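You operate a simulated robot arm through the tools that you are given. There is no shell and no other tool.

Carry out the task below with a simulated two-armed robot. There is one attempt and no reset: what you move stays moved.

TASK
Gauge the three cylinders on the gauge slides and put the odd-sized one in the orange box.
Fine: push each slide in till it stops and pull it out again; a good one passes GO and stops at NO GO, and stays on its slide.

Only the result counts: the job must be done as asked and must still hold three seconds after the hand-in. Knocking over, shifting, dropping, spilling or breaking anything else fails it.

THE ROBOT
Two 7-joint arms with two-finger parallel grippers on one trunk that stands fixed in place. Base frame: the origin is at the foot of the trunk, x ahead of it, y to its left, z up. Readings come in mm, rad, newtons and seconds.
The left shoulder is at [132, 174, 1030], the right one opposite. With the tool pointing down near the work surface each hand reaches from about 380 to 780 mm from the base axis, measured 20 degrees to its own side. Payload 3.6 kg a hand.
The tool frame of a hand sits at the grasp point between the pads (the TCP): z along the fingers, y along the line on which they close. The tips reach 30 mm beyond it. The gripper opens to 110 mm. The fingers are 20 mm wide and 10 mm thick; the gripper's body (48 by 112 mm) begins 55 mm behind the TCP.
Orientation is that of the tool frame in the base frame, as a unit quaternion [w, x, y, z]. With the fingers straight down and closing along the base's y, the tool's x points along the base's -x, its y along +y and its z along -z.

THE INTERFACE
- The arms move only by the tool jog_arm. It takes "left_series", "right_series" or both (then of equal length, played together; a hand with none holds still); each is a list of rows, each an object (a shift or turn left out is 0, a gripper value left out holds the last) with "slide": the shift along the tool's x, y, z in cm, a list of three; "delta_rot": the turn, a rotation vector about the tool's x, y, z in rad, a list of three; "grip": the gripper command, from -1 (fully open) to 1 (shut), values between in proportion. In form: [{"slide": [tx, ty, tz], "delta_rot": [wx, wy, wz], "grip": grip}, ...]. A call has 1 to 20 rows; each row shifts and turns the commanded pose from where the row before left it, along the tool's axes as they then stand. A row lasts 0.2 s, in which the tool goes at most 50 mm and 0.15 rad; a call with a longer step from one row to the next is refused whole, and so is a gripper value outside its range. A pose out of reach is approached as far as the arm can. The call stops where the force on the tool passes 70 N (or 10 N more than at its start, if that is more) or the arm is blocked; 0.2 s more then pass. The fingers move at their own pace (about 153 mm/s each) and stop on an object; they squeeze with about 45 N. The grip force told is the motor's: it shows also when the fingers shut on nothing. Time passes only in rows, and 0.2 s behind the last, so rows that do not move let the fingers close. The reply holds the time, the measured pose of the TCP, the force on the tool along the base axes, the opening and the grip force, in the units named above and with some noise, with the torque about the TCP (base axes, N m) and any sound that the robot's microphone picked up.
- Cameras (640 x 400 px; columns grow to the right, rows downward): "scene" is now at [224.9, 53.6, 1204.7]; the picture's right is [0.60, -0.80, -0.00], its down [-0.44, -0.33, -0.83] and it looks along [0.67, 0.50, -0.55] (base axes); focal length 214 px, centre (320, 200). "left" rides on the left gripper at [72, -17, -103] in its tool frame; the picture's right is [0.23, 0.97, 0.00], its down [-0.76, 0.18, -0.62] and it looks along [-0.61, 0.14, 0.78] (tool axes); focal length 222 px, centre (320, 200). "right" rides on the right gripper at [72, 17, -103] in its tool frame; the picture's right is [-0.23, 0.97, 0.00], its down [-0.76, -0.18, -0.62] and it looks along [-0.61, -0.14, 0.78] (tool axes); focal length 222 px, centre (320, 200). There is no depth. A picture from a camera that has moved, and an enlarged one, comes with that camera's place and axes in the base frame and with its lens.
- grab_frame(camera): a new picture of that camera. It takes no simulated time.
- raise_lower(by): moves the trunk up (or, below 0, down) by that many mm; the arms and the scene camera ride with it, the base frame stays. It gives what a move gives, with no picture.
- turn_head(pan, tilt): turns the head with the scene camera to pan (to the left, within 1.501 rad either way) and tilt (down, from -0.506 to 1.204), counted from straight ahead of the robot (the tilt from the chest, where the trunk bows). It gives what a move gives.
- inspect(camera, box): a new picture of the part [left, top, right, bottom] of that camera's present view, enlarged. It takes no simulated time.
- sign_off(): hands the job in; it is judged then, once.

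Nothing tells you positions but the pictures and the camera data. Unless the task says otherwise, let go and move clear before handing in.

The tools are called after ">>>" as name(argument=value, ...) on one line, values as JSON. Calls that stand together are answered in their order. jog_arm: Moves the arms, as the interface text tells. Its arguments: {"type":"object","properties":{"left_series":{"type":"array"},"right_series":{"type":"array"}},"required":[]} The other tools are called the same way: raise_lower (by) moves the trunk up or down; turn_head (pan, tilt) turns the head that bears the scene camera; grab_frame (camera) takes a picture; inspect (camera, box) takes an enlarged picture of a part of a camera's view; sign_off () hands the job in.

At the start:

```text
time_s: 0.0
left_eef_pos: [322.6, 470.9, 1038.6]
left_orientation: [0.0, 0.0, 1.0, 0.0]
left_ft_force: [0.1, 0.1, 0.4]
left_wrist_torque: [-0.01, 0.0, 0.01]
left_finger_gap: 110.0
left_grip_force: 0.1
right_eef_pos: [411.7, 20.2, 1062.8]
right_orientation: [-0.001, 0.001, 1.0, 0.001]
right_ft_force: [-0.8, 0.0, -0.2]
right_wrist_torque: [0.02, -0.01, 0.02]
right_finger_gap: 110.1
right_grip_force: 0.1
trunk travel left (down, up): [-150.0, 613.0]
head pan, tilt (commanded): [0.644, 0.583]
```

scene: 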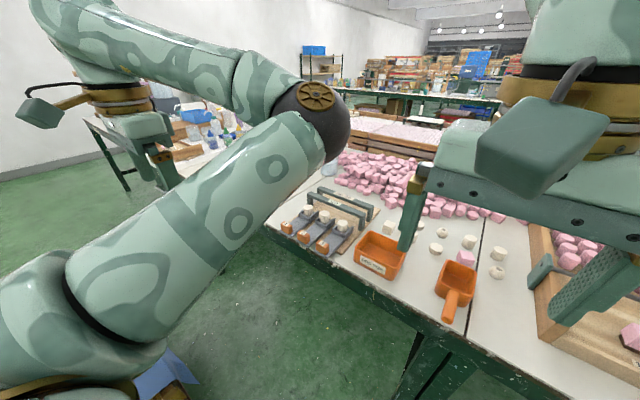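
right: 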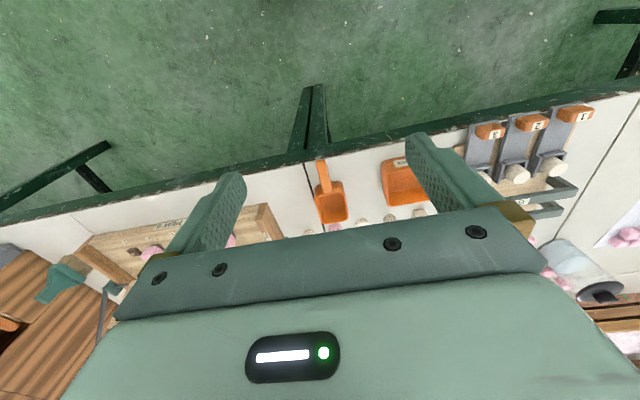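
left: 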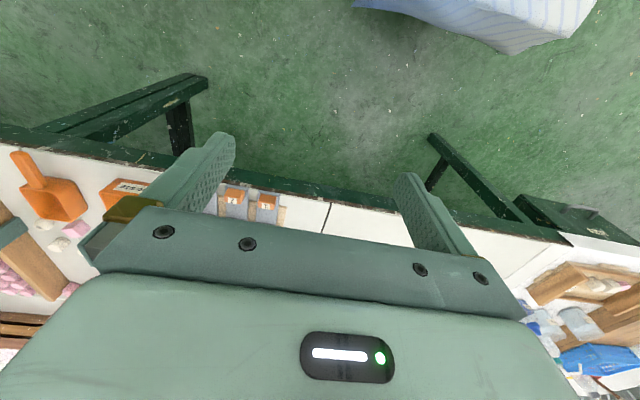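

I see a gauge fixture with three slides (1, 2, 3) with orange handles, an orange box beside it, and a scoop, on a white table. I'll enlarge the fixture first to find positions.

>>> inspect(camera="scene", box=[260, 160, 420, 290])

>>> inspect(camera="right", box=[380, 80, 640, 260])

```text
3.08 times, centred on (340, 225) of scene
camera zoom: at [224.9, 53.6, 1204.7], right [0.6, -0.8, 0.0], down [-0.44, -0.33, -0.83], along [0.67, 0.5, -0.55], focal length 660 px, centre (258, 123)
```

zoom: 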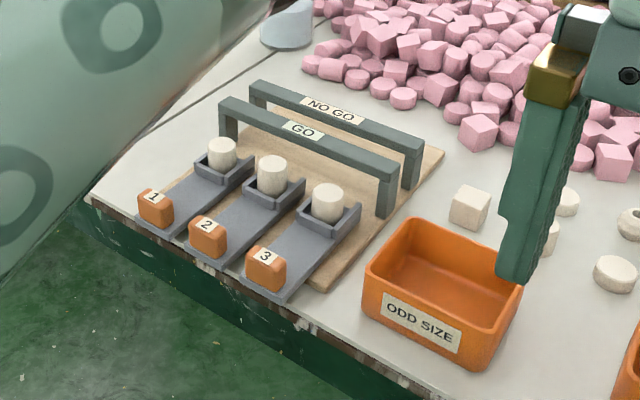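

```text
2.22 times, centred on (510, 170) of right
camera zoom: at [340.0, 36.3, 1165.3], right [0.23, 0.97, 0.0], down [0.76, -0.18, 0.62], along [0.6, -0.14, -0.78], focal length 494 px, centre (-102, 267)
```

zoom: 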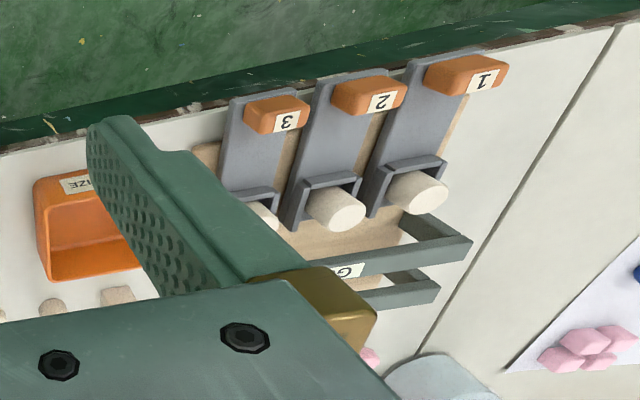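

The gauge base is roughly at x 540–740, y 270–430, with its handles near z 810, and the box is near (625, 160). I'll bring the left hand above the gauge for a closer look.

>>> jog_arm(left_series=[{"slide": [-2.2, -2.0, 0.6]}, {"slide": [-2.2, -2.0, 0.6]}, {"slide": [-2.2, -2.0, 0.6]}, {"slide": [-2.2, -2.0, 0.6]}, {"slide": [-2.2, -2.0, 0.6]}, {"slide": [-2.2, -2.0, 0.6]}, {"slide": [0, 0, 0]}])

```text
time_s: 1.6
left_eef_pos: [457.8, 392.7, 1000.8]
left_orientation: [-0.001, 0.0, 1.0, 0.0]
left_ft_force: [0.5, 0.2, -0.5]
left_wrist_torque: [-0.03, 0.0, 0.01]
left_finger_gap: 110.1
left_grip_force: 0.0
left hand out of reach, approached as far as the arm can: row 5, 6
right_eef_pos: [410.3, 17.9, 1064.3]
right_orientation: [-0.003, 0.002, 1.0, -0.001]
right_ft_force: [-14.8, -33.6, -14.4]
right_wrist_torque: [-0.73, 0.13, 0.57]
right_finger_gap: 93.2
right_grip_force: 0.1
trunk travel left (down, up): [-150.0, 613.0]
head pan, tilt (commanded): [0.644, 0.583]
```

The left hand stopped short and the right hand now feels a side force, so the left arm seems to be touching the right hand's finger. I'll look before moving further.

>>> grab_frame(camera="scene")

>>> grab_frame(camera="right")

>>> grab_frame(camera="left")

```text
taken
camera scene: at [224.7, 53.5, 1204.8], right [0.6, -0.8, 0.0], down [-0.44, -0.33, -0.83], along [0.67, 0.5, -0.55], focal length 214 px, centre (320, 200)
```

scene: 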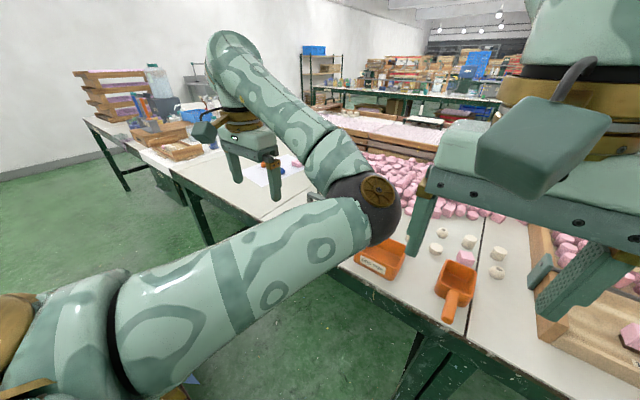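

```text
taken
camera right: at [339.0, 36.0, 1165.6], right [0.23, 0.97, 0.0], down [0.76, -0.18, 0.62], along [0.6, -0.14, -0.78], focal length 222 px, centre (320, 200)
```

right: 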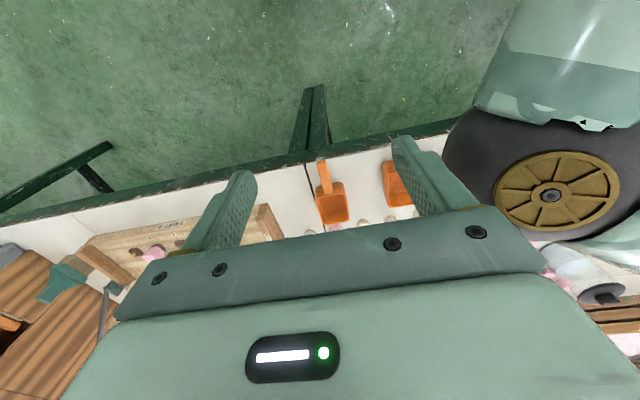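

```text
taken
camera left: at [384.4, 375.8, 1104.4], right [-0.23, 0.97, 0.0], down [0.76, 0.18, 0.62], along [0.61, 0.14, -0.78], focal length 222 px, centre (320, 200)
```

left: 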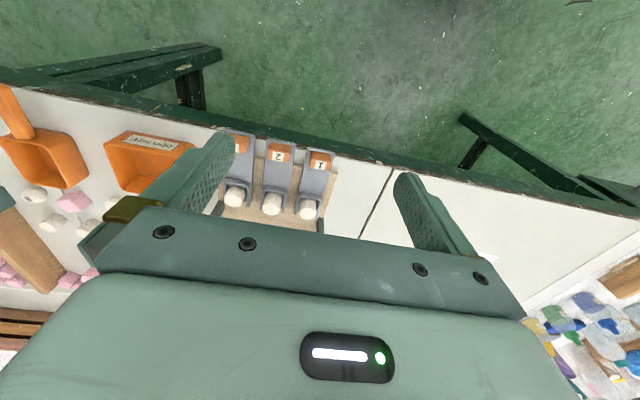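

The left elbow swings inward and touches the right hand's finger. I'll move the right hand well out to the robot's right to clear it.

>>> jog_arm(right_series=[{"slide": [0, -3, 0]}, {"slide": [0, -4, 0]}, {"slide": [0, -4.5, 0]}, {"slide": [0, -4.5, 0]}, {"slide": [0, -4.5, 0]}, {"slide": [0, -4.5, 0]}, {"slide": [0, -4, 0]}, {"slide": [0, 0, 0]}])

```text
time_s: 3.4
left_eef_pos: [457.3, 390.5, 1001.0]
left_orientation: [-0.001, 0.0, 1.0, 0.0]
left_ft_force: [-0.5, -0.7, 0.5]
left_wrist_torque: [0.0, 0.04, -0.03]
left_finger_gap: 109.9
left_grip_force: 0.0
right_eef_pos: [412.3, -273.3, 1062.3]
right_orientation: [-0.001, 0.002, 1.0, 0.001]
right_ft_force: [0.7, 0.3, -0.7]
right_wrist_torque: [0.01, 0.01, 0.0]
right_finger_gap: 110.1
right_grip_force: 0.1
trunk travel left (down, up): [-150.0, 613.0]
head pan, tilt (commanded): [0.644, 0.583]
```

The contact has cleared. I'll enlarge the left camera's view of the gauge and take a new scene view.

>>> inspect(camera="left", box=[90, 110, 360, 250])

>>> grab_frame(camera="scene")

```text
2.37 times, centred on (225, 180) of left
camera zoom: at [384.6, 375.7, 1104.4], right [-0.23, 0.97, 0.0], down [0.76, 0.18, 0.62], along [0.61, 0.14, -0.78], focal length 526 px, centre (545, 247)
```

zoom: 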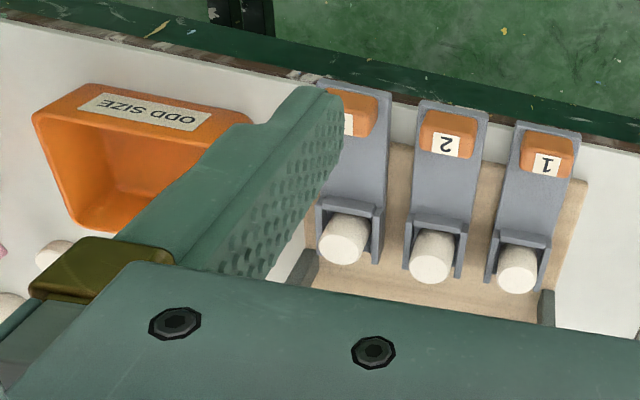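

```text
taken
camera scene: at [225.0, 53.7, 1204.6], right [0.6, -0.8, 0.0], down [-0.44, -0.33, -0.83], along [0.67, 0.5, -0.55], focal length 214 px, centre (320, 200)
```

scene: 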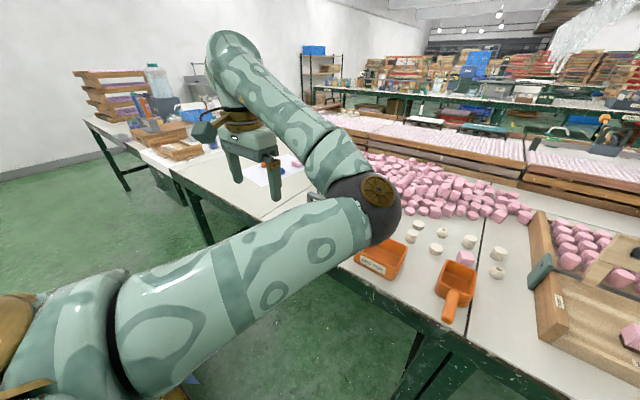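

The slide handles are about 64 mm apart, near (547, 414), (547, 350) and (547, 285), with tops at about z 812. I'll bring the left hand lower and above handle 1, then check its position.

>>> jog_arm(left_series=[{"slide": [-1.9, 1.3, 2.0], "grip": 0.09}, {"slide": [-1.9, 1.3, 2.0]}, {"slide": [-1.9, 1.3, 2.0]}, {"slide": [-1.9, 1.3, 2.0]}, {"slide": [-1.9, 1.3, 2.0]}, {"slide": [0, 0, 0]}])

>>> grab_frame(camera="left")

>>> grab_frame(camera="scene")

```text
time_s: 4.8
left_eef_pos: [550.6, 452.8, 906.2]
left_orientation: [0.001, 0.0, 1.0, 0.001]
left_ft_force: [1.0, 0.6, -0.3]
left_wrist_torque: [0.0, 0.0, 0.04]
left_finger_gap: 50.0
left_grip_force: 0.1
right_eef_pos: [411.6, -273.3, 1061.7]
right_orientation: [-0.001, 0.001, 1.0, 0.0]
right_ft_force: [-0.3, 0.0, -0.2]
right_wrist_torque: [-0.01, 0.01, -0.01]
right_finger_gap: 110.0
right_grip_force: 0.1
trunk travel left (down, up): [-150.0, 613.0]
head pan, tilt (commanded): [0.644, 0.583]
```

```text
taken
camera left: at [478.4, 436.5, 1008.3], right [-0.23, 0.97, 0.0], down [0.76, 0.18, 0.62], along [0.61, 0.14, -0.78], focal length 222 px, centre (320, 200)
```

left: 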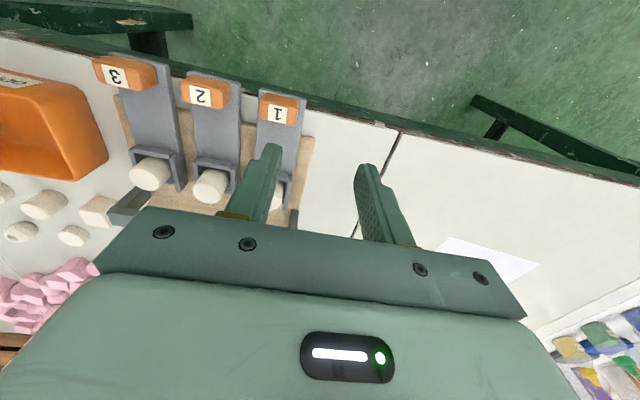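

```text
taken
camera scene: at [224.7, 53.1, 1204.8], right [0.6, -0.8, 0.0], down [-0.44, -0.33, -0.83], along [0.67, 0.5, -0.55], focal length 214 px, centre (320, 200)
```

scene: 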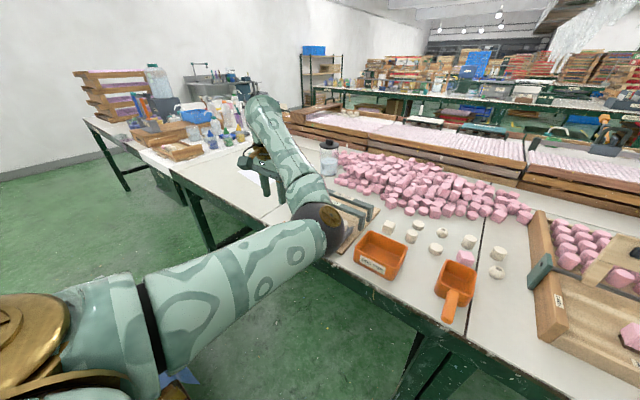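

The hand is about 38 mm left of handle 1. I'll zoom in to refine the handle's position and size.

>>> inspect(camera="left", box=[80, 30, 330, 230])

```text
2.00 times, centred on (205, 130) of left
camera zoom: at [478.4, 436.5, 1008.3], right [-0.23, 0.97, 0.0], down [0.76, 0.18, 0.62], along [0.61, 0.14, -0.78], focal length 444 px, centre (550, 340)
```

zoom: 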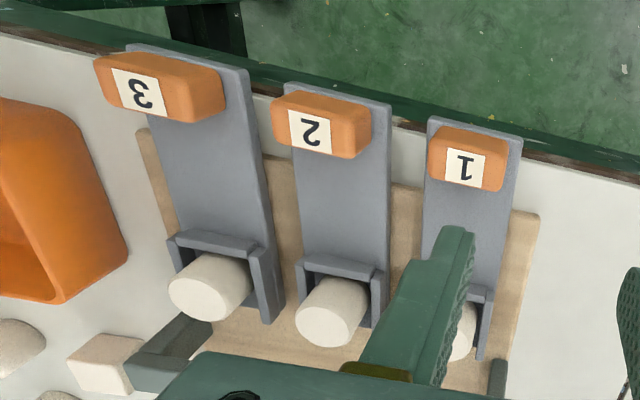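

I'll zoom in once more on handle 1 to judge the height of the plate top.

>>> inspect(camera="left", box=[240, 80, 320, 130])

>>> inspect(camera="left", box=[120, 130, 220, 210])

>>> inspect(camera="right", box=[400, 60, 640, 210])

```text
8.00 times, centred on (280, 105) of left
camera zoom: at [478.4, 436.5, 1008.3], right [-0.23, 0.97, 0.0], down [0.76, 0.18, 0.62], along [0.61, 0.14, -0.78], focal length 1777 px, centre (640, 960)
```

zoom: 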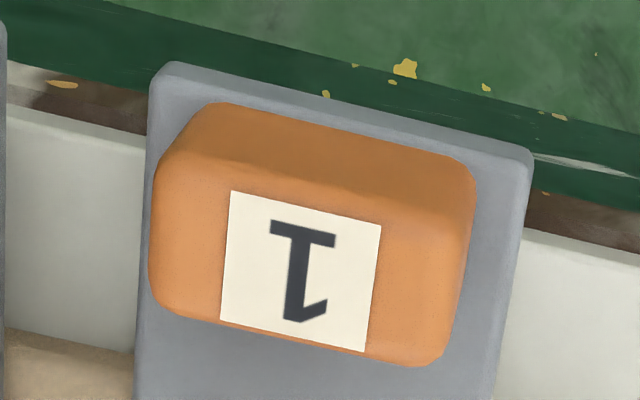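

```text
5.00 times, centred on (170, 170) of left
camera zoom: at [478.4, 436.5, 1008.3], right [-0.23, 0.97, 0.0], down [0.76, 0.18, 0.62], along [0.61, 0.14, -0.78], focal length 1111 px, centre (1070, 350)
```

zoom: 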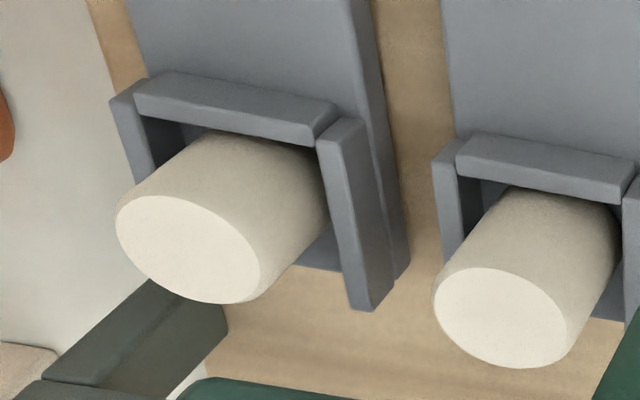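

```text
2.67 times, centred on (520, 135) of right
camera zoom: at [339.4, -256.4, 1164.2], right [0.23, 0.97, 0.0], down [0.76, -0.18, 0.62], along [0.61, -0.14, -0.78], focal length 592 px, centre (-213, 373)
```

zoom: 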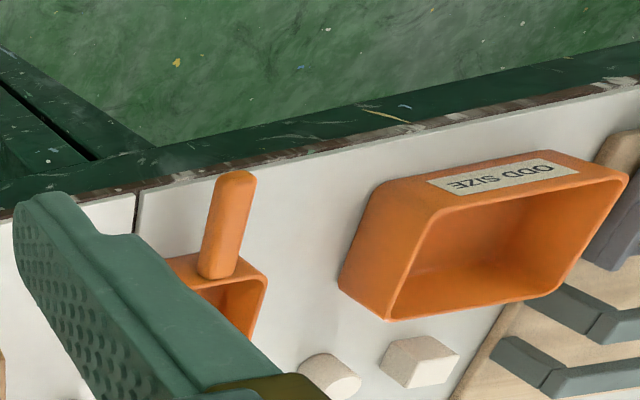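

Handle 1 is centred near (547, 415) and measures about 35 wide × 18 deep × 23 mm tall, with its plate top near z 789. I'll move over it first, then descend partway.

>>> jog_arm(left_series=[{"slide": [0.35, -1.9, 0]}, {"slide": [0, -1.9, 0]}, {"slide": [0, 0, 0]}, {"slide": [0, 0, 2.0]}, {"slide": [0, 0, 2.0]}, {"slide": [0, 0, 0]}])

>>> grab_frame(camera="left")

```text
time_s: 6.2
left_eef_pos: [544.9, 417.9, 863.3]
left_orientation: [0.001, 0.0, 1.0, 0.0]
left_ft_force: [-0.6, 0.7, 0.3]
left_wrist_torque: [0.0, -0.03, 0.01]
left_finger_gap: 50.0
left_grip_force: 0.0
right_eef_pos: [411.1, -273.0, 1062.7]
right_orientation: [0.0, 0.001, 1.0, 0.001]
right_ft_force: [-1.0, -0.1, -0.7]
right_wrist_torque: [-0.01, 0.0, 0.0]
right_finger_gap: 110.2
right_grip_force: 0.1
trunk travel left (down, up): [-150.0, 613.0]
head pan, tilt (commanded): [0.644, 0.583]
```

```text
taken
camera left: at [473.9, 401.5, 967.2], right [-0.23, 0.97, 0.0], down [0.76, 0.18, 0.62], along [0.61, 0.14, -0.78], focal length 222 px, centre (320, 200)
```

left: 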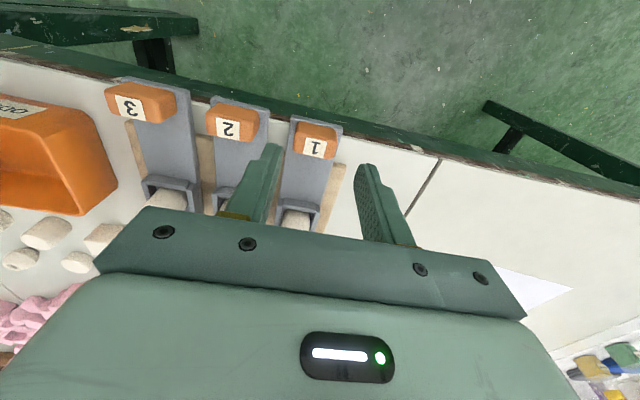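

The handle is almost directly below the hand. I'll shift about 3 mm right and descend to z ≈ 825.

>>> jog_arm(left_series=[{"slide": [0, -0.3, 0.6]}, {"slide": [0, 0, 1.1]}, {"slide": [0, 0, 1.1]}, {"slide": [0, 0, 0.9]}, {"slide": [0, 0, 0]}])

>>> grab_frame(camera="left")

>>> inspect(camera="scene", box=[220, 130, 420, 280])

```text
time_s: 7.4
left_eef_pos: [547.4, 414.4, 826.5]
left_orientation: [0.0, 0.0, 1.0, 0.001]
left_ft_force: [0.3, 0.4, 0.4]
left_wrist_torque: [-0.03, -0.03, -0.04]
left_finger_gap: 49.9
left_grip_force: 0.0
right_eef_pos: [410.2, -273.6, 1061.8]
right_orientation: [0.0, 0.001, 1.0, 0.0]
right_ft_force: [-1.0, 0.2, -0.2]
right_wrist_torque: [-0.01, -0.01, -0.02]
right_finger_gap: 109.9
right_grip_force: 0.0
trunk travel left (down, up): [-150.0, 613.0]
head pan, tilt (commanded): [0.644, 0.583]
```

```text
taken
camera left: at [475.4, 398.7, 930.2], right [-0.23, 0.97, 0.0], down [0.76, 0.18, 0.62], along [0.61, 0.14, -0.78], focal length 222 px, centre (320, 200)
```

left: 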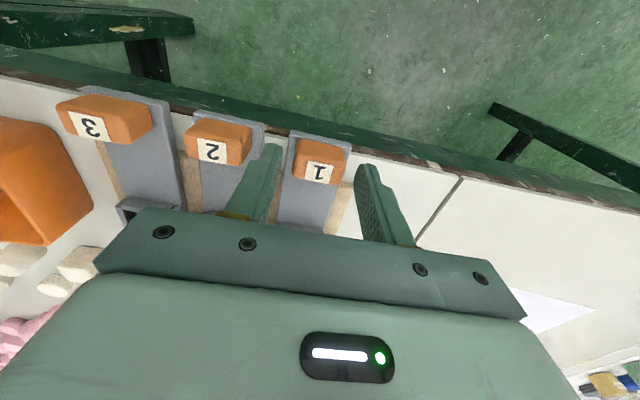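

```text
2.67 times, centred on (320, 205) of scene
camera zoom: at [224.9, 53.4, 1204.7], right [0.6, -0.8, 0.0], down [-0.44, -0.33, -0.83], along [0.67, 0.5, -0.55], focal length 572 px, centre (320, 187)
```

zoom: 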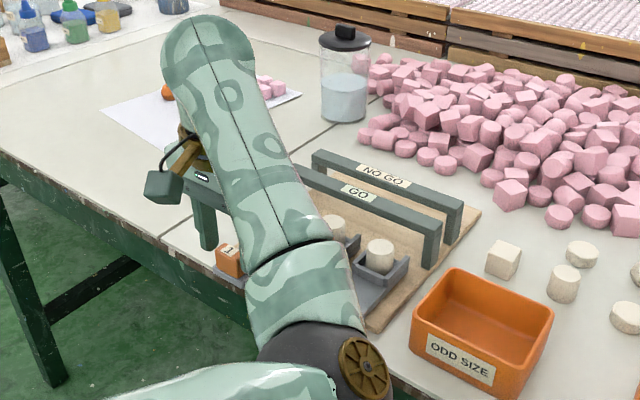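

The fingers straddle handle 1. I'll close the grip on it.

>>> jog_arm(left_series=[{"slide": [0, 0, 0], "grip": 0.3}, {"slide": [0, 0, 0], "grip": 1}, {"slide": [0, 0, 0]}])

```text
time_s: 8.2
left_eef_pos: [548.1, 413.7, 827.5]
left_orientation: [0.0, 0.002, 1.0, 0.001]
left_ft_force: [-0.3, -7.0, -3.6]
left_wrist_torque: [-0.32, -0.7, -0.06]
left_finger_gap: 33.6
left_grip_force: 45.4
right_eef_pos: [412.7, -274.2, 1061.3]
right_orientation: [0.0, 0.002, 1.0, 0.0]
right_ft_force: [-0.3, -0.5, 0.0]
right_wrist_torque: [0.01, 0.0, -0.01]
right_finger_gap: 110.0
right_grip_force: 0.0
trunk travel left (down, up): [-150.0, 613.0]
head pan, tilt (commanded): [0.644, 0.583]
```

I have a firm grip, 33.6 mm wide. Now I'll push slide 1 inward (+x) in small steps and watch the force.

>>> jog_arm(left_series=[{"slide": [-0.2, -0.1, 0]}, {"slide": [-0.3, 0, 0]}, {"slide": [-0.4, 0, 0]}, {"slide": [0, 0, 0]}])

>>> inspect(camera="scene", box=[220, 130, 420, 280])

```text
time_s: 9.2
left_eef_pos: [555.7, 413.9, 826.8]
left_orientation: [-0.001, 0.0, 1.0, 0.001]
left_ft_force: [1.2, -5.8, -3.5]
left_wrist_torque: [-0.38, -0.55, -0.21]
left_finger_gap: 33.6
left_grip_force: 45.5
right_eef_pos: [412.6, -273.2, 1061.7]
right_orientation: [-0.001, 0.001, 1.0, 0.002]
right_ft_force: [-0.3, 0.9, -0.4]
right_wrist_torque: [-0.04, 0.01, -0.03]
right_finger_gap: 110.0
right_grip_force: 0.1
trunk travel left (down, up): [-150.0, 613.0]
head pan, tilt (commanded): [0.644, 0.583]
```

```text
2.67 times, centred on (320, 205) of scene
camera zoom: at [225.1, 53.0, 1204.7], right [0.6, -0.8, 0.0], down [-0.44, -0.33, -0.83], along [0.67, 0.5, -0.55], focal length 572 px, centre (320, 187)
```

zoom: 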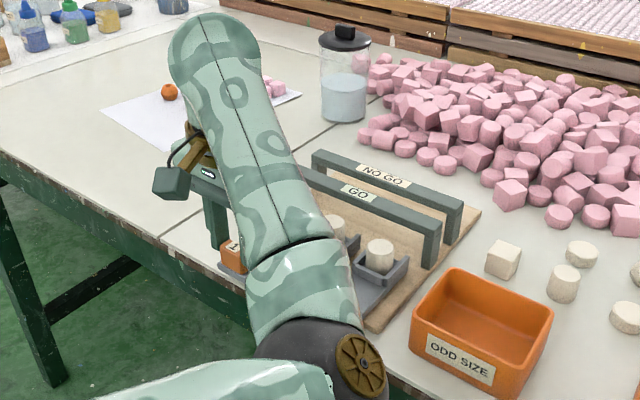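

The slide moves freely. I'll keep pushing in small increments.

>>> jog_arm(left_series=[{"slide": [-0.3, 0, 0]}, {"slide": [-0.3, 0, 0]}, {"slide": [-0.2, 0, 0]}, {"slide": [0, 0, 0]}])

```text
time_s: 10.2
left_eef_pos: [564.3, 414.8, 826.3]
left_orientation: [-0.001, 0.0, 1.0, 0.0]
left_ft_force: [0.1, -8.5, -6.1]
left_wrist_torque: [-0.1, -0.01, 0.25]
left_finger_gap: 33.6
left_grip_force: 44.6
right_eef_pos: [411.6, -273.7, 1060.9]
right_orientation: [-0.001, 0.002, 1.0, 0.001]
right_ft_force: [-0.2, 0.0, -0.3]
right_wrist_torque: [-0.01, -0.05, 0.01]
right_finger_gap: 109.8
right_grip_force: 0.1
trunk travel left (down, up): [-150.0, 613.0]
head pan, tilt (commanded): [0.644, 0.583]
```

No contact yet. I'll continue.

>>> jog_arm(left_series=[{"slide": [-0.3, -0.1, 0]}, {"slide": [-0.3, 0, 0]}, {"slide": [-0.3, 0, 0]}, {"slide": [0, 0, 0]}])

>>> inspect(camera="scene", box=[220, 130, 420, 280])

>>> grab_frame(camera="left")

```text
time_s: 11.2
left_eef_pos: [572.3, 413.2, 827.5]
left_orientation: [-0.001, 0.0, 1.0, 0.0]
left_ft_force: [-0.3, -6.6, -9.4]
left_wrist_torque: [-0.31, 0.14, 0.07]
left_finger_gap: 33.7
left_grip_force: 45.3
right_eef_pos: [412.4, -272.9, 1062.5]
right_orientation: [-0.002, 0.002, 1.0, 0.0]
right_ft_force: [0.0, -0.1, 0.6]
right_wrist_torque: [-0.02, -0.02, 0.04]
right_finger_gap: 110.5
right_grip_force: 0.1
trunk travel left (down, up): [-150.0, 613.0]
head pan, tilt (commanded): [0.644, 0.583]
```

```text
2.67 times, centred on (320, 205) of scene
camera zoom: at [225.8, 53.4, 1204.4], right [0.6, -0.8, 0.0], down [-0.44, -0.33, -0.83], along [0.67, 0.5, -0.55], focal length 572 px, centre (320, 187)
```

zoom: 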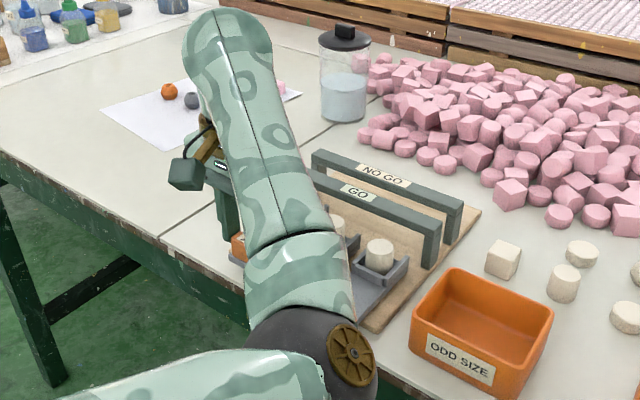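

```text
taken
camera left: at [501.0, 397.8, 930.2], right [-0.23, 0.97, 0.0], down [0.76, 0.18, 0.62], along [0.61, 0.14, -0.78], focal length 222 px, centre (320, 200)
```

left: 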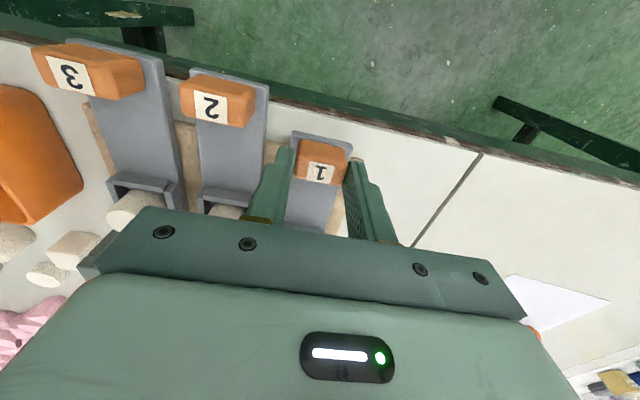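

About 25 mm in and no stop yet. I'll relieve the small vertical pull and continue.

>>> jog_arm(left_series=[{"slide": [-0.3, -0.1, 0.1]}, {"slide": [-0.3, 0, 0]}, {"slide": [-0.3, 0, 0]}, {"slide": [0, 0, 0]}])

```text
time_s: 12.2
left_eef_pos: [581.6, 414.2, 827.0]
left_orientation: [-0.001, -0.001, 1.0, 0.0]
left_ft_force: [0.7, 10.7, -0.9]
left_wrist_torque: [0.41, 0.37, -0.46]
left_finger_gap: 33.5
left_grip_force: 44.7
right_eef_pos: [411.8, -272.0, 1061.5]
right_orientation: [-0.001, 0.001, 1.0, 0.0]
right_ft_force: [-0.4, -0.1, -0.7]
right_wrist_torque: [0.01, 0.04, 0.01]
right_finger_gap: 109.9
right_grip_force: 0.0
trunk travel left (down, up): [-150.0, 613.0]
head pan, tilt (commanded): [0.644, 0.583]
```

>>> jog_arm(left_series=[{"slide": [-0.3, 0.08, 0]}, {"slide": [-0.3, 0, 0]}, {"slide": [-0.3, 0, 0]}, {"slide": [0, 0, 0]}])

>>> inspect(camera="scene", box=[220, 130, 420, 280])

```text
time_s: 13.2
left_eef_pos: [591.7, 414.6, 826.6]
left_orientation: [0.0, -0.002, 1.0, 0.0]
left_ft_force: [0.5, 10.4, 6.5]
left_wrist_torque: [0.61, 0.62, 0.15]
left_finger_gap: 33.7
left_grip_force: 44.5
right_eef_pos: [410.2, -273.7, 1062.2]
right_orientation: [-0.001, 0.002, 1.0, 0.0]
right_ft_force: [-0.4, 0.2, 0.0]
right_wrist_torque: [-0.01, 0.02, 0.03]
right_finger_gap: 110.3
right_grip_force: 0.1
trunk travel left (down, up): [-150.0, 613.0]
head pan, tilt (commanded): [0.644, 0.583]
```

```text
2.67 times, centred on (320, 205) of scene
camera zoom: at [224.4, 54.1, 1204.8], right [0.6, -0.8, 0.0], down [-0.44, -0.33, -0.83], along [0.67, 0.5, -0.55], focal length 572 px, centre (320, 187)
```

zoom: 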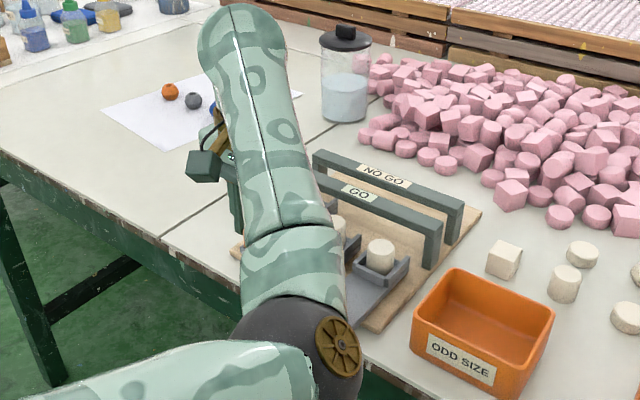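

Slide 1 is now past where the GO bar should be, with no stop. I'll continue toward NO GO with gentle steps.

>>> jog_arm(left_series=[{"slide": [-0.3, 0.1, -0.1]}, {"slide": [-0.3, 0, 0]}, {"slide": [-0.2, 0, 0]}, {"slide": [0, 0, 0]}])

```text
time_s: 14.2
left_eef_pos: [599.3, 414.0, 826.4]
left_orientation: [0.0, 0.001, 1.0, -0.002]
left_ft_force: [0.1, 1.5, -1.8]
left_wrist_torque: [-0.44, -0.46, 0.28]
left_finger_gap: 34.0
left_grip_force: 44.8
right_eef_pos: [411.9, -274.2, 1062.6]
right_orientation: [-0.001, 0.001, 1.0, 0.0]
right_ft_force: [0.6, 0.0, -0.3]
right_wrist_torque: [-0.01, -0.03, -0.01]
right_finger_gap: 109.9
right_grip_force: 0.0
trunk travel left (down, up): [-150.0, 613.0]
head pan, tilt (commanded): [0.644, 0.583]
```

>>> jog_arm(left_series=[{"slide": [-0.2, 0, 0]}, {"slide": [-0.2, 0, 0]}, {"slide": [-0.2, 0, 0]}, {"slide": [0, 0, 0]}])

```text
time_s: 15.2
left_eef_pos: [604.2, 414.5, 827.0]
left_orientation: [0.0, 0.001, 1.0, 0.001]
left_ft_force: [0.1, -1.2, -6.5]
left_wrist_torque: [-0.24, -0.69, -0.02]
left_finger_gap: 33.7
left_grip_force: 44.7
right_eef_pos: [411.1, -274.0, 1061.0]
right_orientation: [-0.001, 0.001, 1.0, 0.002]
right_ft_force: [0.0, 0.1, 0.3]
right_wrist_torque: [0.03, 0.01, 0.03]
right_finger_gap: 110.1
right_grip_force: 0.0
trunk travel left (down, up): [-150.0, 613.0]
head pan, tilt (commanded): [0.644, 0.583]
```

>>> jog_arm(left_series=[{"slide": [-0.2, 0, 0]}, {"slide": [-0.2, 0, 0]}, {"slide": [-0.2, 0, 0]}, {"slide": [0, 0, 0]}])

>>> grab_frame(camera="scene")

>>> grab_frame(camera="left")

```text
time_s: 16.2
left_eef_pos: [610.9, 414.2, 825.7]
left_orientation: [-0.001, 0.0, 1.0, 0.0]
left_ft_force: [-0.9, -5.6, -8.1]
left_wrist_torque: [-0.03, -0.19, 0.02]
left_finger_gap: 33.7
left_grip_force: 44.9
right_eef_pos: [412.2, -273.8, 1061.0]
right_orientation: [-0.001, 0.002, 1.0, 0.001]
right_ft_force: [0.5, -0.4, 0.4]
right_wrist_torque: [0.0, -0.02, -0.04]
right_finger_gap: 110.2
right_grip_force: 0.0
trunk travel left (down, up): [-150.0, 613.0]
head pan, tilt (commanded): [0.644, 0.583]
```

```text
taken
camera scene: at [225.7, 53.2, 1204.5], right [0.6, -0.8, 0.0], down [-0.44, -0.33, -0.83], along [0.67, 0.5, -0.55], focal length 214 px, centre (320, 200)
```

scene: 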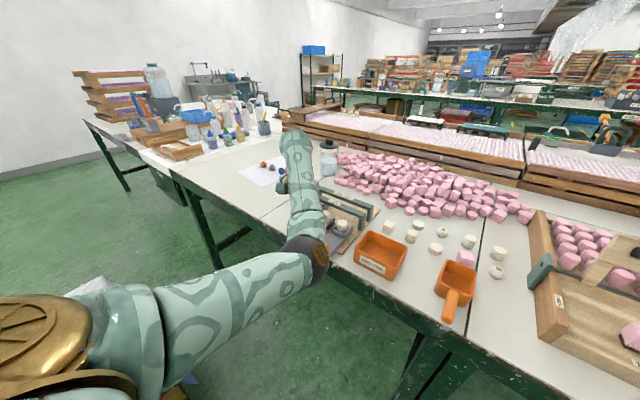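

```text
taken
camera left: at [538.7, 397.8, 930.3], right [-0.23, 0.97, 0.0], down [0.76, 0.18, 0.62], along [0.61, 0.14, -0.78], focal length 222 px, centre (320, 200)
```

left: 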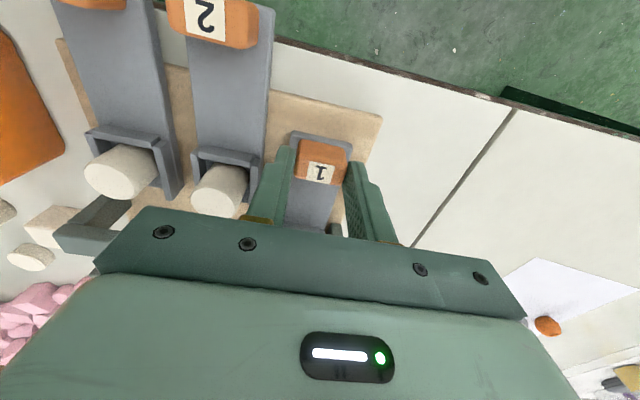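

>>> jog_arm(left_series=[{"slide": [-0.2, -0.05, 0.1]}, {"slide": [-0.2, 0, 0]}, {"slide": [-0.2, 0, 0]}, {"slide": [0, 0, 0]}])

```text
time_s: 17.2
left_eef_pos: [617.7, 413.4, 826.7]
left_orientation: [-0.001, 0.0, 1.0, 0.002]
left_ft_force: [-0.2, -3.7, -1.7]
left_wrist_torque: [0.11, 0.3, -0.09]
left_finger_gap: 33.6
left_grip_force: 45.0
right_eef_pos: [412.0, -273.4, 1061.4]
right_orientation: [0.0, 0.001, 1.0, 0.001]
right_ft_force: [-0.3, -0.4, 0.8]
right_wrist_torque: [0.02, 0.01, 0.02]
right_finger_gap: 110.0
right_grip_force: 0.1
trunk travel left (down, up): [-150.0, 613.0]
head pan, tilt (commanded): [0.644, 0.583]
```

>>> jog_arm(left_series=[{"slide": [-0.2, 0, 0]}, {"slide": [-0.2, 0, 0]}, {"slide": [-0.2, 0, 0]}, {"slide": [0, 0, 0]}])

```text
time_s: 18.2
left_eef_pos: [623.0, 413.9, 826.4]
left_orientation: [0.001, 0.001, 1.0, 0.001]
left_ft_force: [-0.2, -3.8, -2.4]
left_wrist_torque: [-0.2, 0.33, 0.03]
left_finger_gap: 33.8
left_grip_force: 45.1
right_eef_pos: [412.3, -274.6, 1061.9]
right_orientation: [-0.001, 0.001, 1.0, 0.001]
right_ft_force: [0.2, 0.5, 0.1]
right_wrist_torque: [0.0, 0.03, 0.0]
right_finger_gap: 110.1
right_grip_force: 0.0
trunk travel left (down, up): [-150.0, 613.0]
head pan, tilt (commanded): [0.644, 0.583]
```

>>> jog_arm(left_series=[{"slide": [-0.2, 0, 0]}, {"slide": [-0.2, 0, 0]}, {"slide": [-0.2, 0, 0]}, {"slide": [0, 0, 0]}])

>>> inspect(camera="scene", box=[220, 130, 420, 280])

```text
time_s: 19.2
left_eef_pos: [627.9, 415.2, 827.5]
left_orientation: [0.0, 0.0, 1.0, 0.0]
left_ft_force: [-0.4, -2.6, 3.9]
left_wrist_torque: [0.11, 0.05, -0.12]
left_finger_gap: 33.6
left_grip_force: 45.5
right_eef_pos: [411.5, -273.2, 1062.9]
right_orientation: [-0.002, 0.002, 1.0, 0.0]
right_ft_force: [-0.2, -0.1, 1.1]
right_wrist_torque: [0.02, 0.0, 0.02]
right_finger_gap: 110.0
right_grip_force: 0.2
trunk travel left (down, up): [-150.0, 613.0]
head pan, tilt (commanded): [0.644, 0.583]
```

```text
2.67 times, centred on (320, 205) of scene
camera zoom: at [224.6, 52.9, 1204.8], right [0.6, -0.8, 0.0], down [-0.44, -0.33, -0.83], along [0.67, 0.5, -0.55], focal length 572 px, centre (320, 187)
```

zoom: 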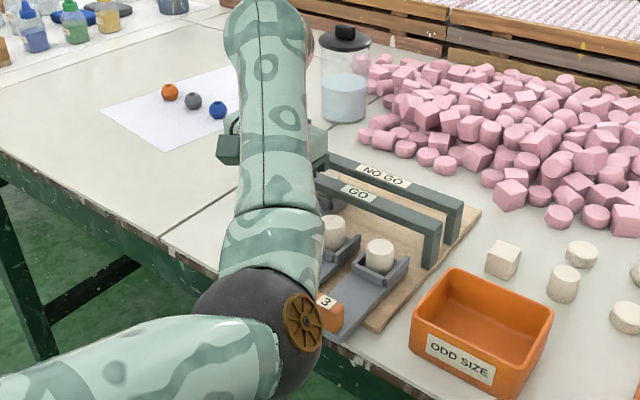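

By a better estimate, GO is near x 695 and NO GO near x 750, so contact should come at about 85–95 mm of travel if cylinder 1 is good. I'll continue gently.

>>> jog_arm(left_series=[{"slide": [-0.15, 0, 0]}, {"slide": [-0.15, 0, 0]}, {"slide": [-0.15, 0, 0]}, {"slide": [0, 0, 0]}])

```text
time_s: 20.2
left_eef_pos: [633.4, 413.6, 826.3]
left_orientation: [-0.001, 0.0, 1.0, 0.0]
left_ft_force: [-1.3, 0.6, 2.5]
left_wrist_torque: [-0.51, 0.33, 0.0]
left_finger_gap: 33.3
left_grip_force: 45.1
right_eef_pos: [411.5, -273.8, 1061.5]
right_orientation: [0.0, 0.002, 1.0, 0.0]
right_ft_force: [0.3, -0.7, 0.3]
right_wrist_torque: [-0.01, 0.0, 0.03]
right_finger_gap: 109.5
right_grip_force: 0.0
trunk travel left (down, up): [-150.0, 613.0]
head pan, tilt (commanded): [0.644, 0.583]
```

>>> jog_arm(left_series=[{"slide": [-0.15, 0, 0]}, {"slide": [-0.15, 0, 0]}, {"slide": [-0.15, 0, 0]}, {"slide": [0, 0, 0]}])

```text
time_s: 21.2
left_eef_pos: [637.2, 415.1, 826.8]
left_orientation: [0.0, 0.0, 1.0, 0.001]
left_ft_force: [-2.6, 1.9, 4.3]
left_wrist_torque: [0.14, 0.17, 0.06]
left_finger_gap: 33.9
left_grip_force: 44.8
right_eef_pos: [410.4, -273.8, 1061.7]
right_orientation: [-0.002, 0.002, 1.0, 0.0]
right_ft_force: [-1.0, -0.4, -0.3]
right_wrist_torque: [0.04, 0.02, -0.01]
right_finger_gap: 110.1
right_grip_force: 0.0
trunk travel left (down, up): [-150.0, 613.0]
head pan, tilt (commanded): [0.644, 0.583]
```

>>> jog_arm(left_series=[{"slide": [-0.1, 0, 0]}, {"slide": [-0.1, 0, 0]}, {"slide": [0, 0, 0]}])

>>> grab_frame(camera="left")

>>> inspect(camera="scene", box=[220, 130, 420, 280])

```text
time_s: 22.0
left_eef_pos: [638.7, 413.2, 828.6]
left_orientation: [0.0, 0.001, 1.0, 0.001]
left_ft_force: [-13.1, 2.8, 2.7]
left_wrist_torque: [-0.01, 0.87, -0.09]
left_finger_gap: 33.7
left_grip_force: 44.7
right_eef_pos: [410.6, -273.4, 1062.1]
right_orientation: [0.0, 0.002, 1.0, 0.001]
right_ft_force: [-0.4, 0.0, 0.2]
right_wrist_torque: [-0.01, 0.0, -0.02]
right_finger_gap: 110.0
right_grip_force: 0.0
trunk travel left (down, up): [-150.0, 613.0]
head pan, tilt (commanded): [0.644, 0.583]
```

```text
taken
camera left: at [566.3, 397.5, 930.2], right [-0.23, 0.97, 0.0], down [0.76, 0.18, 0.62], along [0.61, 0.14, -0.78], focal length 222 px, centre (320, 200)
```

left: 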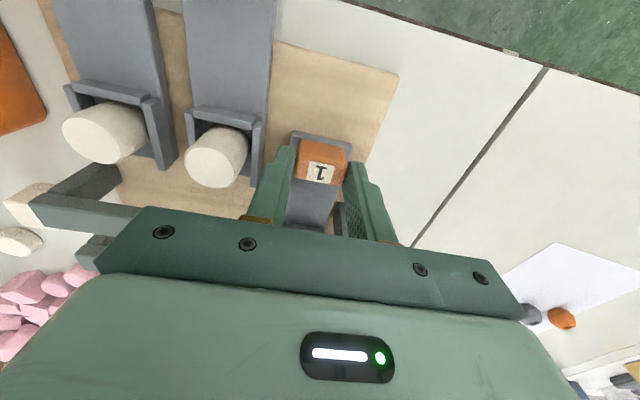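

```text
2.67 times, centred on (320, 205) of scene
camera zoom: at [223.1, 53.6, 1205.0], right [0.6, -0.8, 0.0], down [-0.44, -0.33, -0.83], along [0.67, 0.5, -0.55], focal length 572 px, centre (320, 187)
```

zoom: 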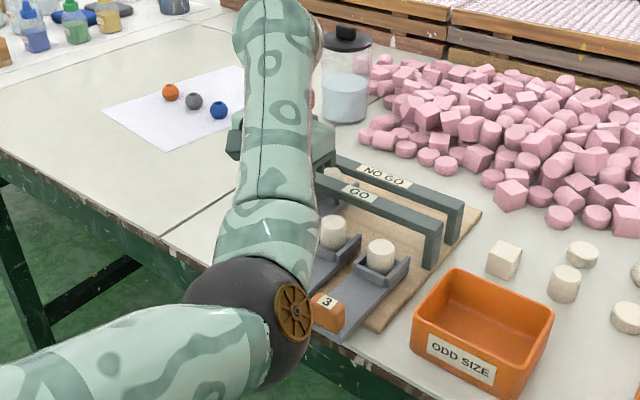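

The slide has stopped at about 90 mm of travel with a 13 N reaction. I'll zoom in to see whether cylinder 1 is against NO GO or the slide is at its end stop.

>>> inspect(camera="scene", box=[310, 175, 370, 215])

```text
10.00 times, centred on (340, 195) of scene
camera zoom: at [223.1, 53.6, 1205.0], right [0.6, -0.8, 0.0], down [-0.44, -0.33, -0.83], along [0.67, 0.5, -0.55], focal length 2145 px, centre (120, 250)
```

zoom: 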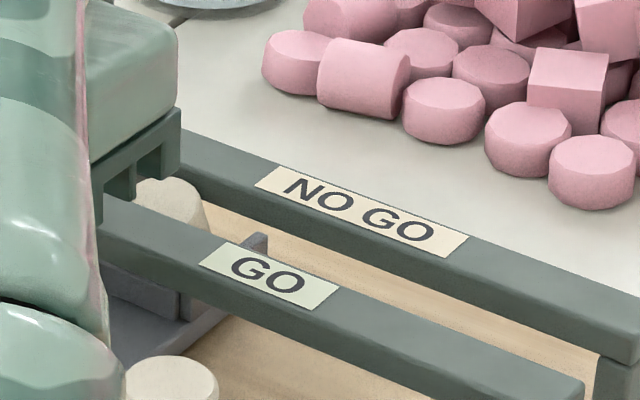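

Cylinder 1 sits between the bars, stopped against NO GO, so it passed GO and is good. Now I'll pull slide 1 back out gently.

>>> jog_arm(left_series=[{"slide": [0.2, 0, 0]}, {"slide": [0.3, 0, 0]}, {"slide": [0.3, 0, 0]}, {"slide": [0.3, 0, 0]}, {"slide": [0.3, 0, 0]}, {"slide": [0.3, 0, 0]}, {"slide": [0.3, 0, 0]}, {"slide": [0.3, 0, 0]}, {"slide": [0.3, 0, 0]}, {"slide": [0.3, 0, 0]}, {"slide": [0.3, 0, 0]}, {"slide": [0.3, 0, 0]}, {"slide": [0.3, 0, 0]}, {"slide": [0.3, 0, 0]}, {"slide": [0.3, 0, 0]}, {"slide": [0, 0, 0]}])

>>> grab_frame(camera="left")

>>> inspect(camera="scene", box=[280, 155, 400, 235])

```text
time_s: 25.4
left_eef_pos: [595.1, 412.7, 826.9]
left_orientation: [0.0, 0.0, 1.0, 0.0]
left_ft_force: [0.6, 9.0, 5.4]
left_wrist_torque: [0.2, 0.12, -0.3]
left_finger_gap: 33.8
left_grip_force: 45.0
right_eef_pos: [409.8, -272.0, 1062.3]
right_orientation: [0.0, 0.001, 1.0, 0.0]
right_ft_force: [0.0, 0.8, 0.6]
right_wrist_torque: [-0.01, 0.02, 0.02]
right_finger_gap: 110.1
right_grip_force: 0.0
trunk travel left (down, up): [-150.0, 613.0]
head pan, tilt (commanded): [0.644, 0.583]
```

```text
taken
camera left: at [522.7, 397.6, 930.1], right [-0.23, 0.97, 0.0], down [0.76, 0.18, 0.62], along [0.61, 0.14, -0.78], focal length 222 px, centre (320, 200)
```

left: 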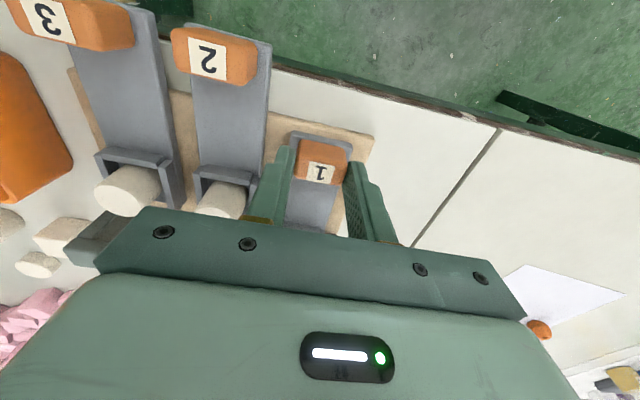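

```text
5.00 times, centred on (340, 195) of scene
camera zoom: at [224.5, 54.1, 1204.8], right [0.6, -0.8, 0.0], down [-0.44, -0.33, -0.83], along [0.67, 0.5, -0.55], focal length 1072 px, centre (220, 225)
```

zoom: 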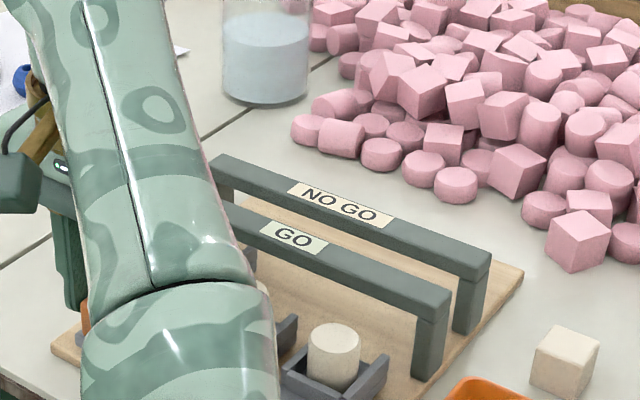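

Cylinder 1 came back with its slide. I'll pull the rest of the way out.

>>> jog_arm(left_series=[{"slide": [0.3, 0.1, -0.05]}, {"slide": [0.3, 0, 0]}, {"slide": [0.3, 0, 0]}, {"slide": [0.3, 0, 0]}, {"slide": [0.3, 0, 0]}, {"slide": [0.3, 0, 0]}, {"slide": [0.3, 0, 0]}, {"slide": [0.3, 0, 0]}, {"slide": [0.3, 0, 0]}, {"slide": [0.3, 0, 0]}, {"slide": [0.3, 0, 0]}, {"slide": [0.3, 0, 0]}, {"slide": [0.3, 0, 0]}, {"slide": [0.3, 0, 0]}, {"slide": [0.2, 0, 0]}, {"slide": [0, 0, 0]}])

>>> grab_frame(camera="left")

```text
time_s: 28.8
left_eef_pos: [552.5, 414.7, 826.1]
left_orientation: [-0.001, 0.0, 1.0, 0.0]
left_ft_force: [0.2, -3.6, -6.9]
left_wrist_torque: [-0.08, -0.76, -0.15]
left_finger_gap: 33.8
left_grip_force: 45.5
right_eef_pos: [411.4, -273.8, 1061.5]
right_orientation: [-0.001, 0.002, 1.0, 0.001]
right_ft_force: [-0.6, 0.3, 0.4]
right_wrist_torque: [0.04, 0.02, -0.04]
right_finger_gap: 110.0
right_grip_force: 0.1
trunk travel left (down, up): [-150.0, 613.0]
head pan, tilt (commanded): [0.644, 0.583]
```

```text
taken
camera left: at [480.1, 397.7, 930.2], right [-0.23, 0.97, 0.0], down [0.76, 0.18, 0.62], along [0.61, 0.14, -0.78], focal length 222 px, centre (320, 200)
```

left: 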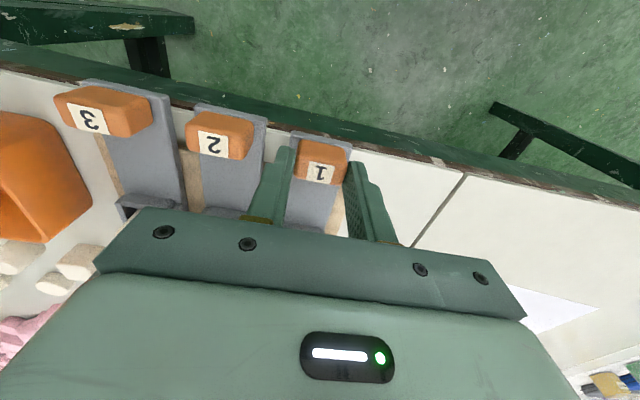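

>>> jog_arm(left_series=[{"slide": [0.2, 0, 0.05]}, {"slide": [0.2, 0, 0]}, {"slide": [0, 0, 0]}])

```text
time_s: 29.6
left_eef_pos: [548.1, 414.1, 826.7]
left_orientation: [-0.001, 0.0, 1.0, 0.002]
left_ft_force: [0.3, -0.1, 4.3]
left_wrist_torque: [0.22, 0.89, 0.04]
left_finger_gap: 33.6
left_grip_force: 44.7
right_eef_pos: [410.6, -273.7, 1061.8]
right_orientation: [-0.001, 0.001, 1.0, 0.001]
right_ft_force: [-0.8, -0.4, 0.3]
right_wrist_torque: [0.01, -0.01, 0.01]
right_finger_gap: 110.0
right_grip_force: 0.0
trunk travel left (down, up): [-150.0, 613.0]
head pan, tilt (commanded): [0.644, 0.583]
```

Slide 1 is back at its starting place. I'll release, lift, and take a look.

>>> jog_arm(left_series=[{"slide": [0, 0, 0], "grip": 0.09}, {"slide": [0, 0, 0]}, {"slide": [0, 0, 0]}, {"slide": [0, 0, -1.5]}, {"slide": [0, 0, -2.5]}, {"slide": [0, 0, -2.0]}, {"slide": [0, 0, 0]}])

>>> grab_frame(camera="left")

>>> inspect(camera="scene", box=[220, 130, 420, 280])

```text
time_s: 31.2
left_eef_pos: [549.8, 415.2, 887.9]
left_orientation: [-0.001, 0.0, 1.0, 0.0]
left_ft_force: [-0.3, -0.3, -0.6]
left_wrist_torque: [-0.01, 0.01, 0.01]
left_finger_gap: 50.3
left_grip_force: 0.0
right_eef_pos: [412.3, -274.5, 1061.7]
right_orientation: [0.0, 0.002, 1.0, 0.001]
right_ft_force: [-0.2, -0.4, -0.6]
right_wrist_torque: [0.0, -0.01, 0.03]
right_finger_gap: 110.1
right_grip_force: 0.1
trunk travel left (down, up): [-150.0, 613.0]
head pan, tilt (commanded): [0.644, 0.583]
```

```text
taken
camera left: at [476.6, 399.0, 991.1], right [-0.23, 0.97, 0.0], down [0.76, 0.18, 0.62], along [0.61, 0.14, -0.78], focal length 222 px, centre (320, 200)
```

left: 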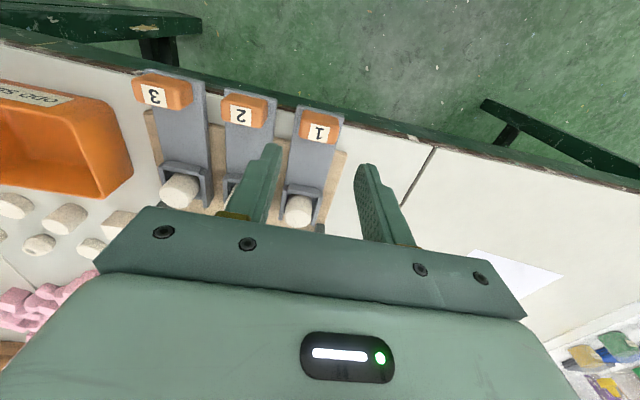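

```text
2.67 times, centred on (320, 205) of scene
camera zoom: at [225.0, 53.4, 1204.6], right [0.6, -0.8, 0.0], down [-0.44, -0.33, -0.83], along [0.67, 0.5, -0.55], focal length 572 px, centre (320, 187)
```

zoom: 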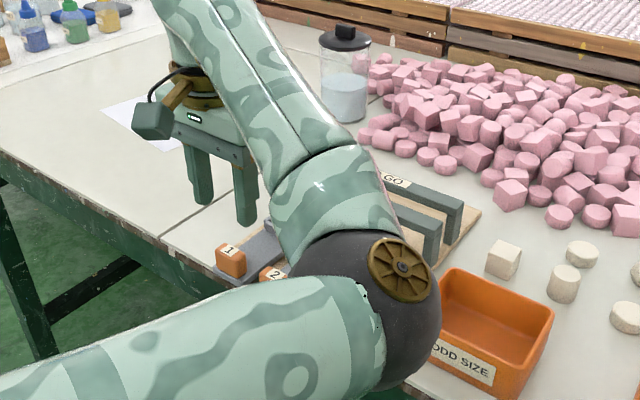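

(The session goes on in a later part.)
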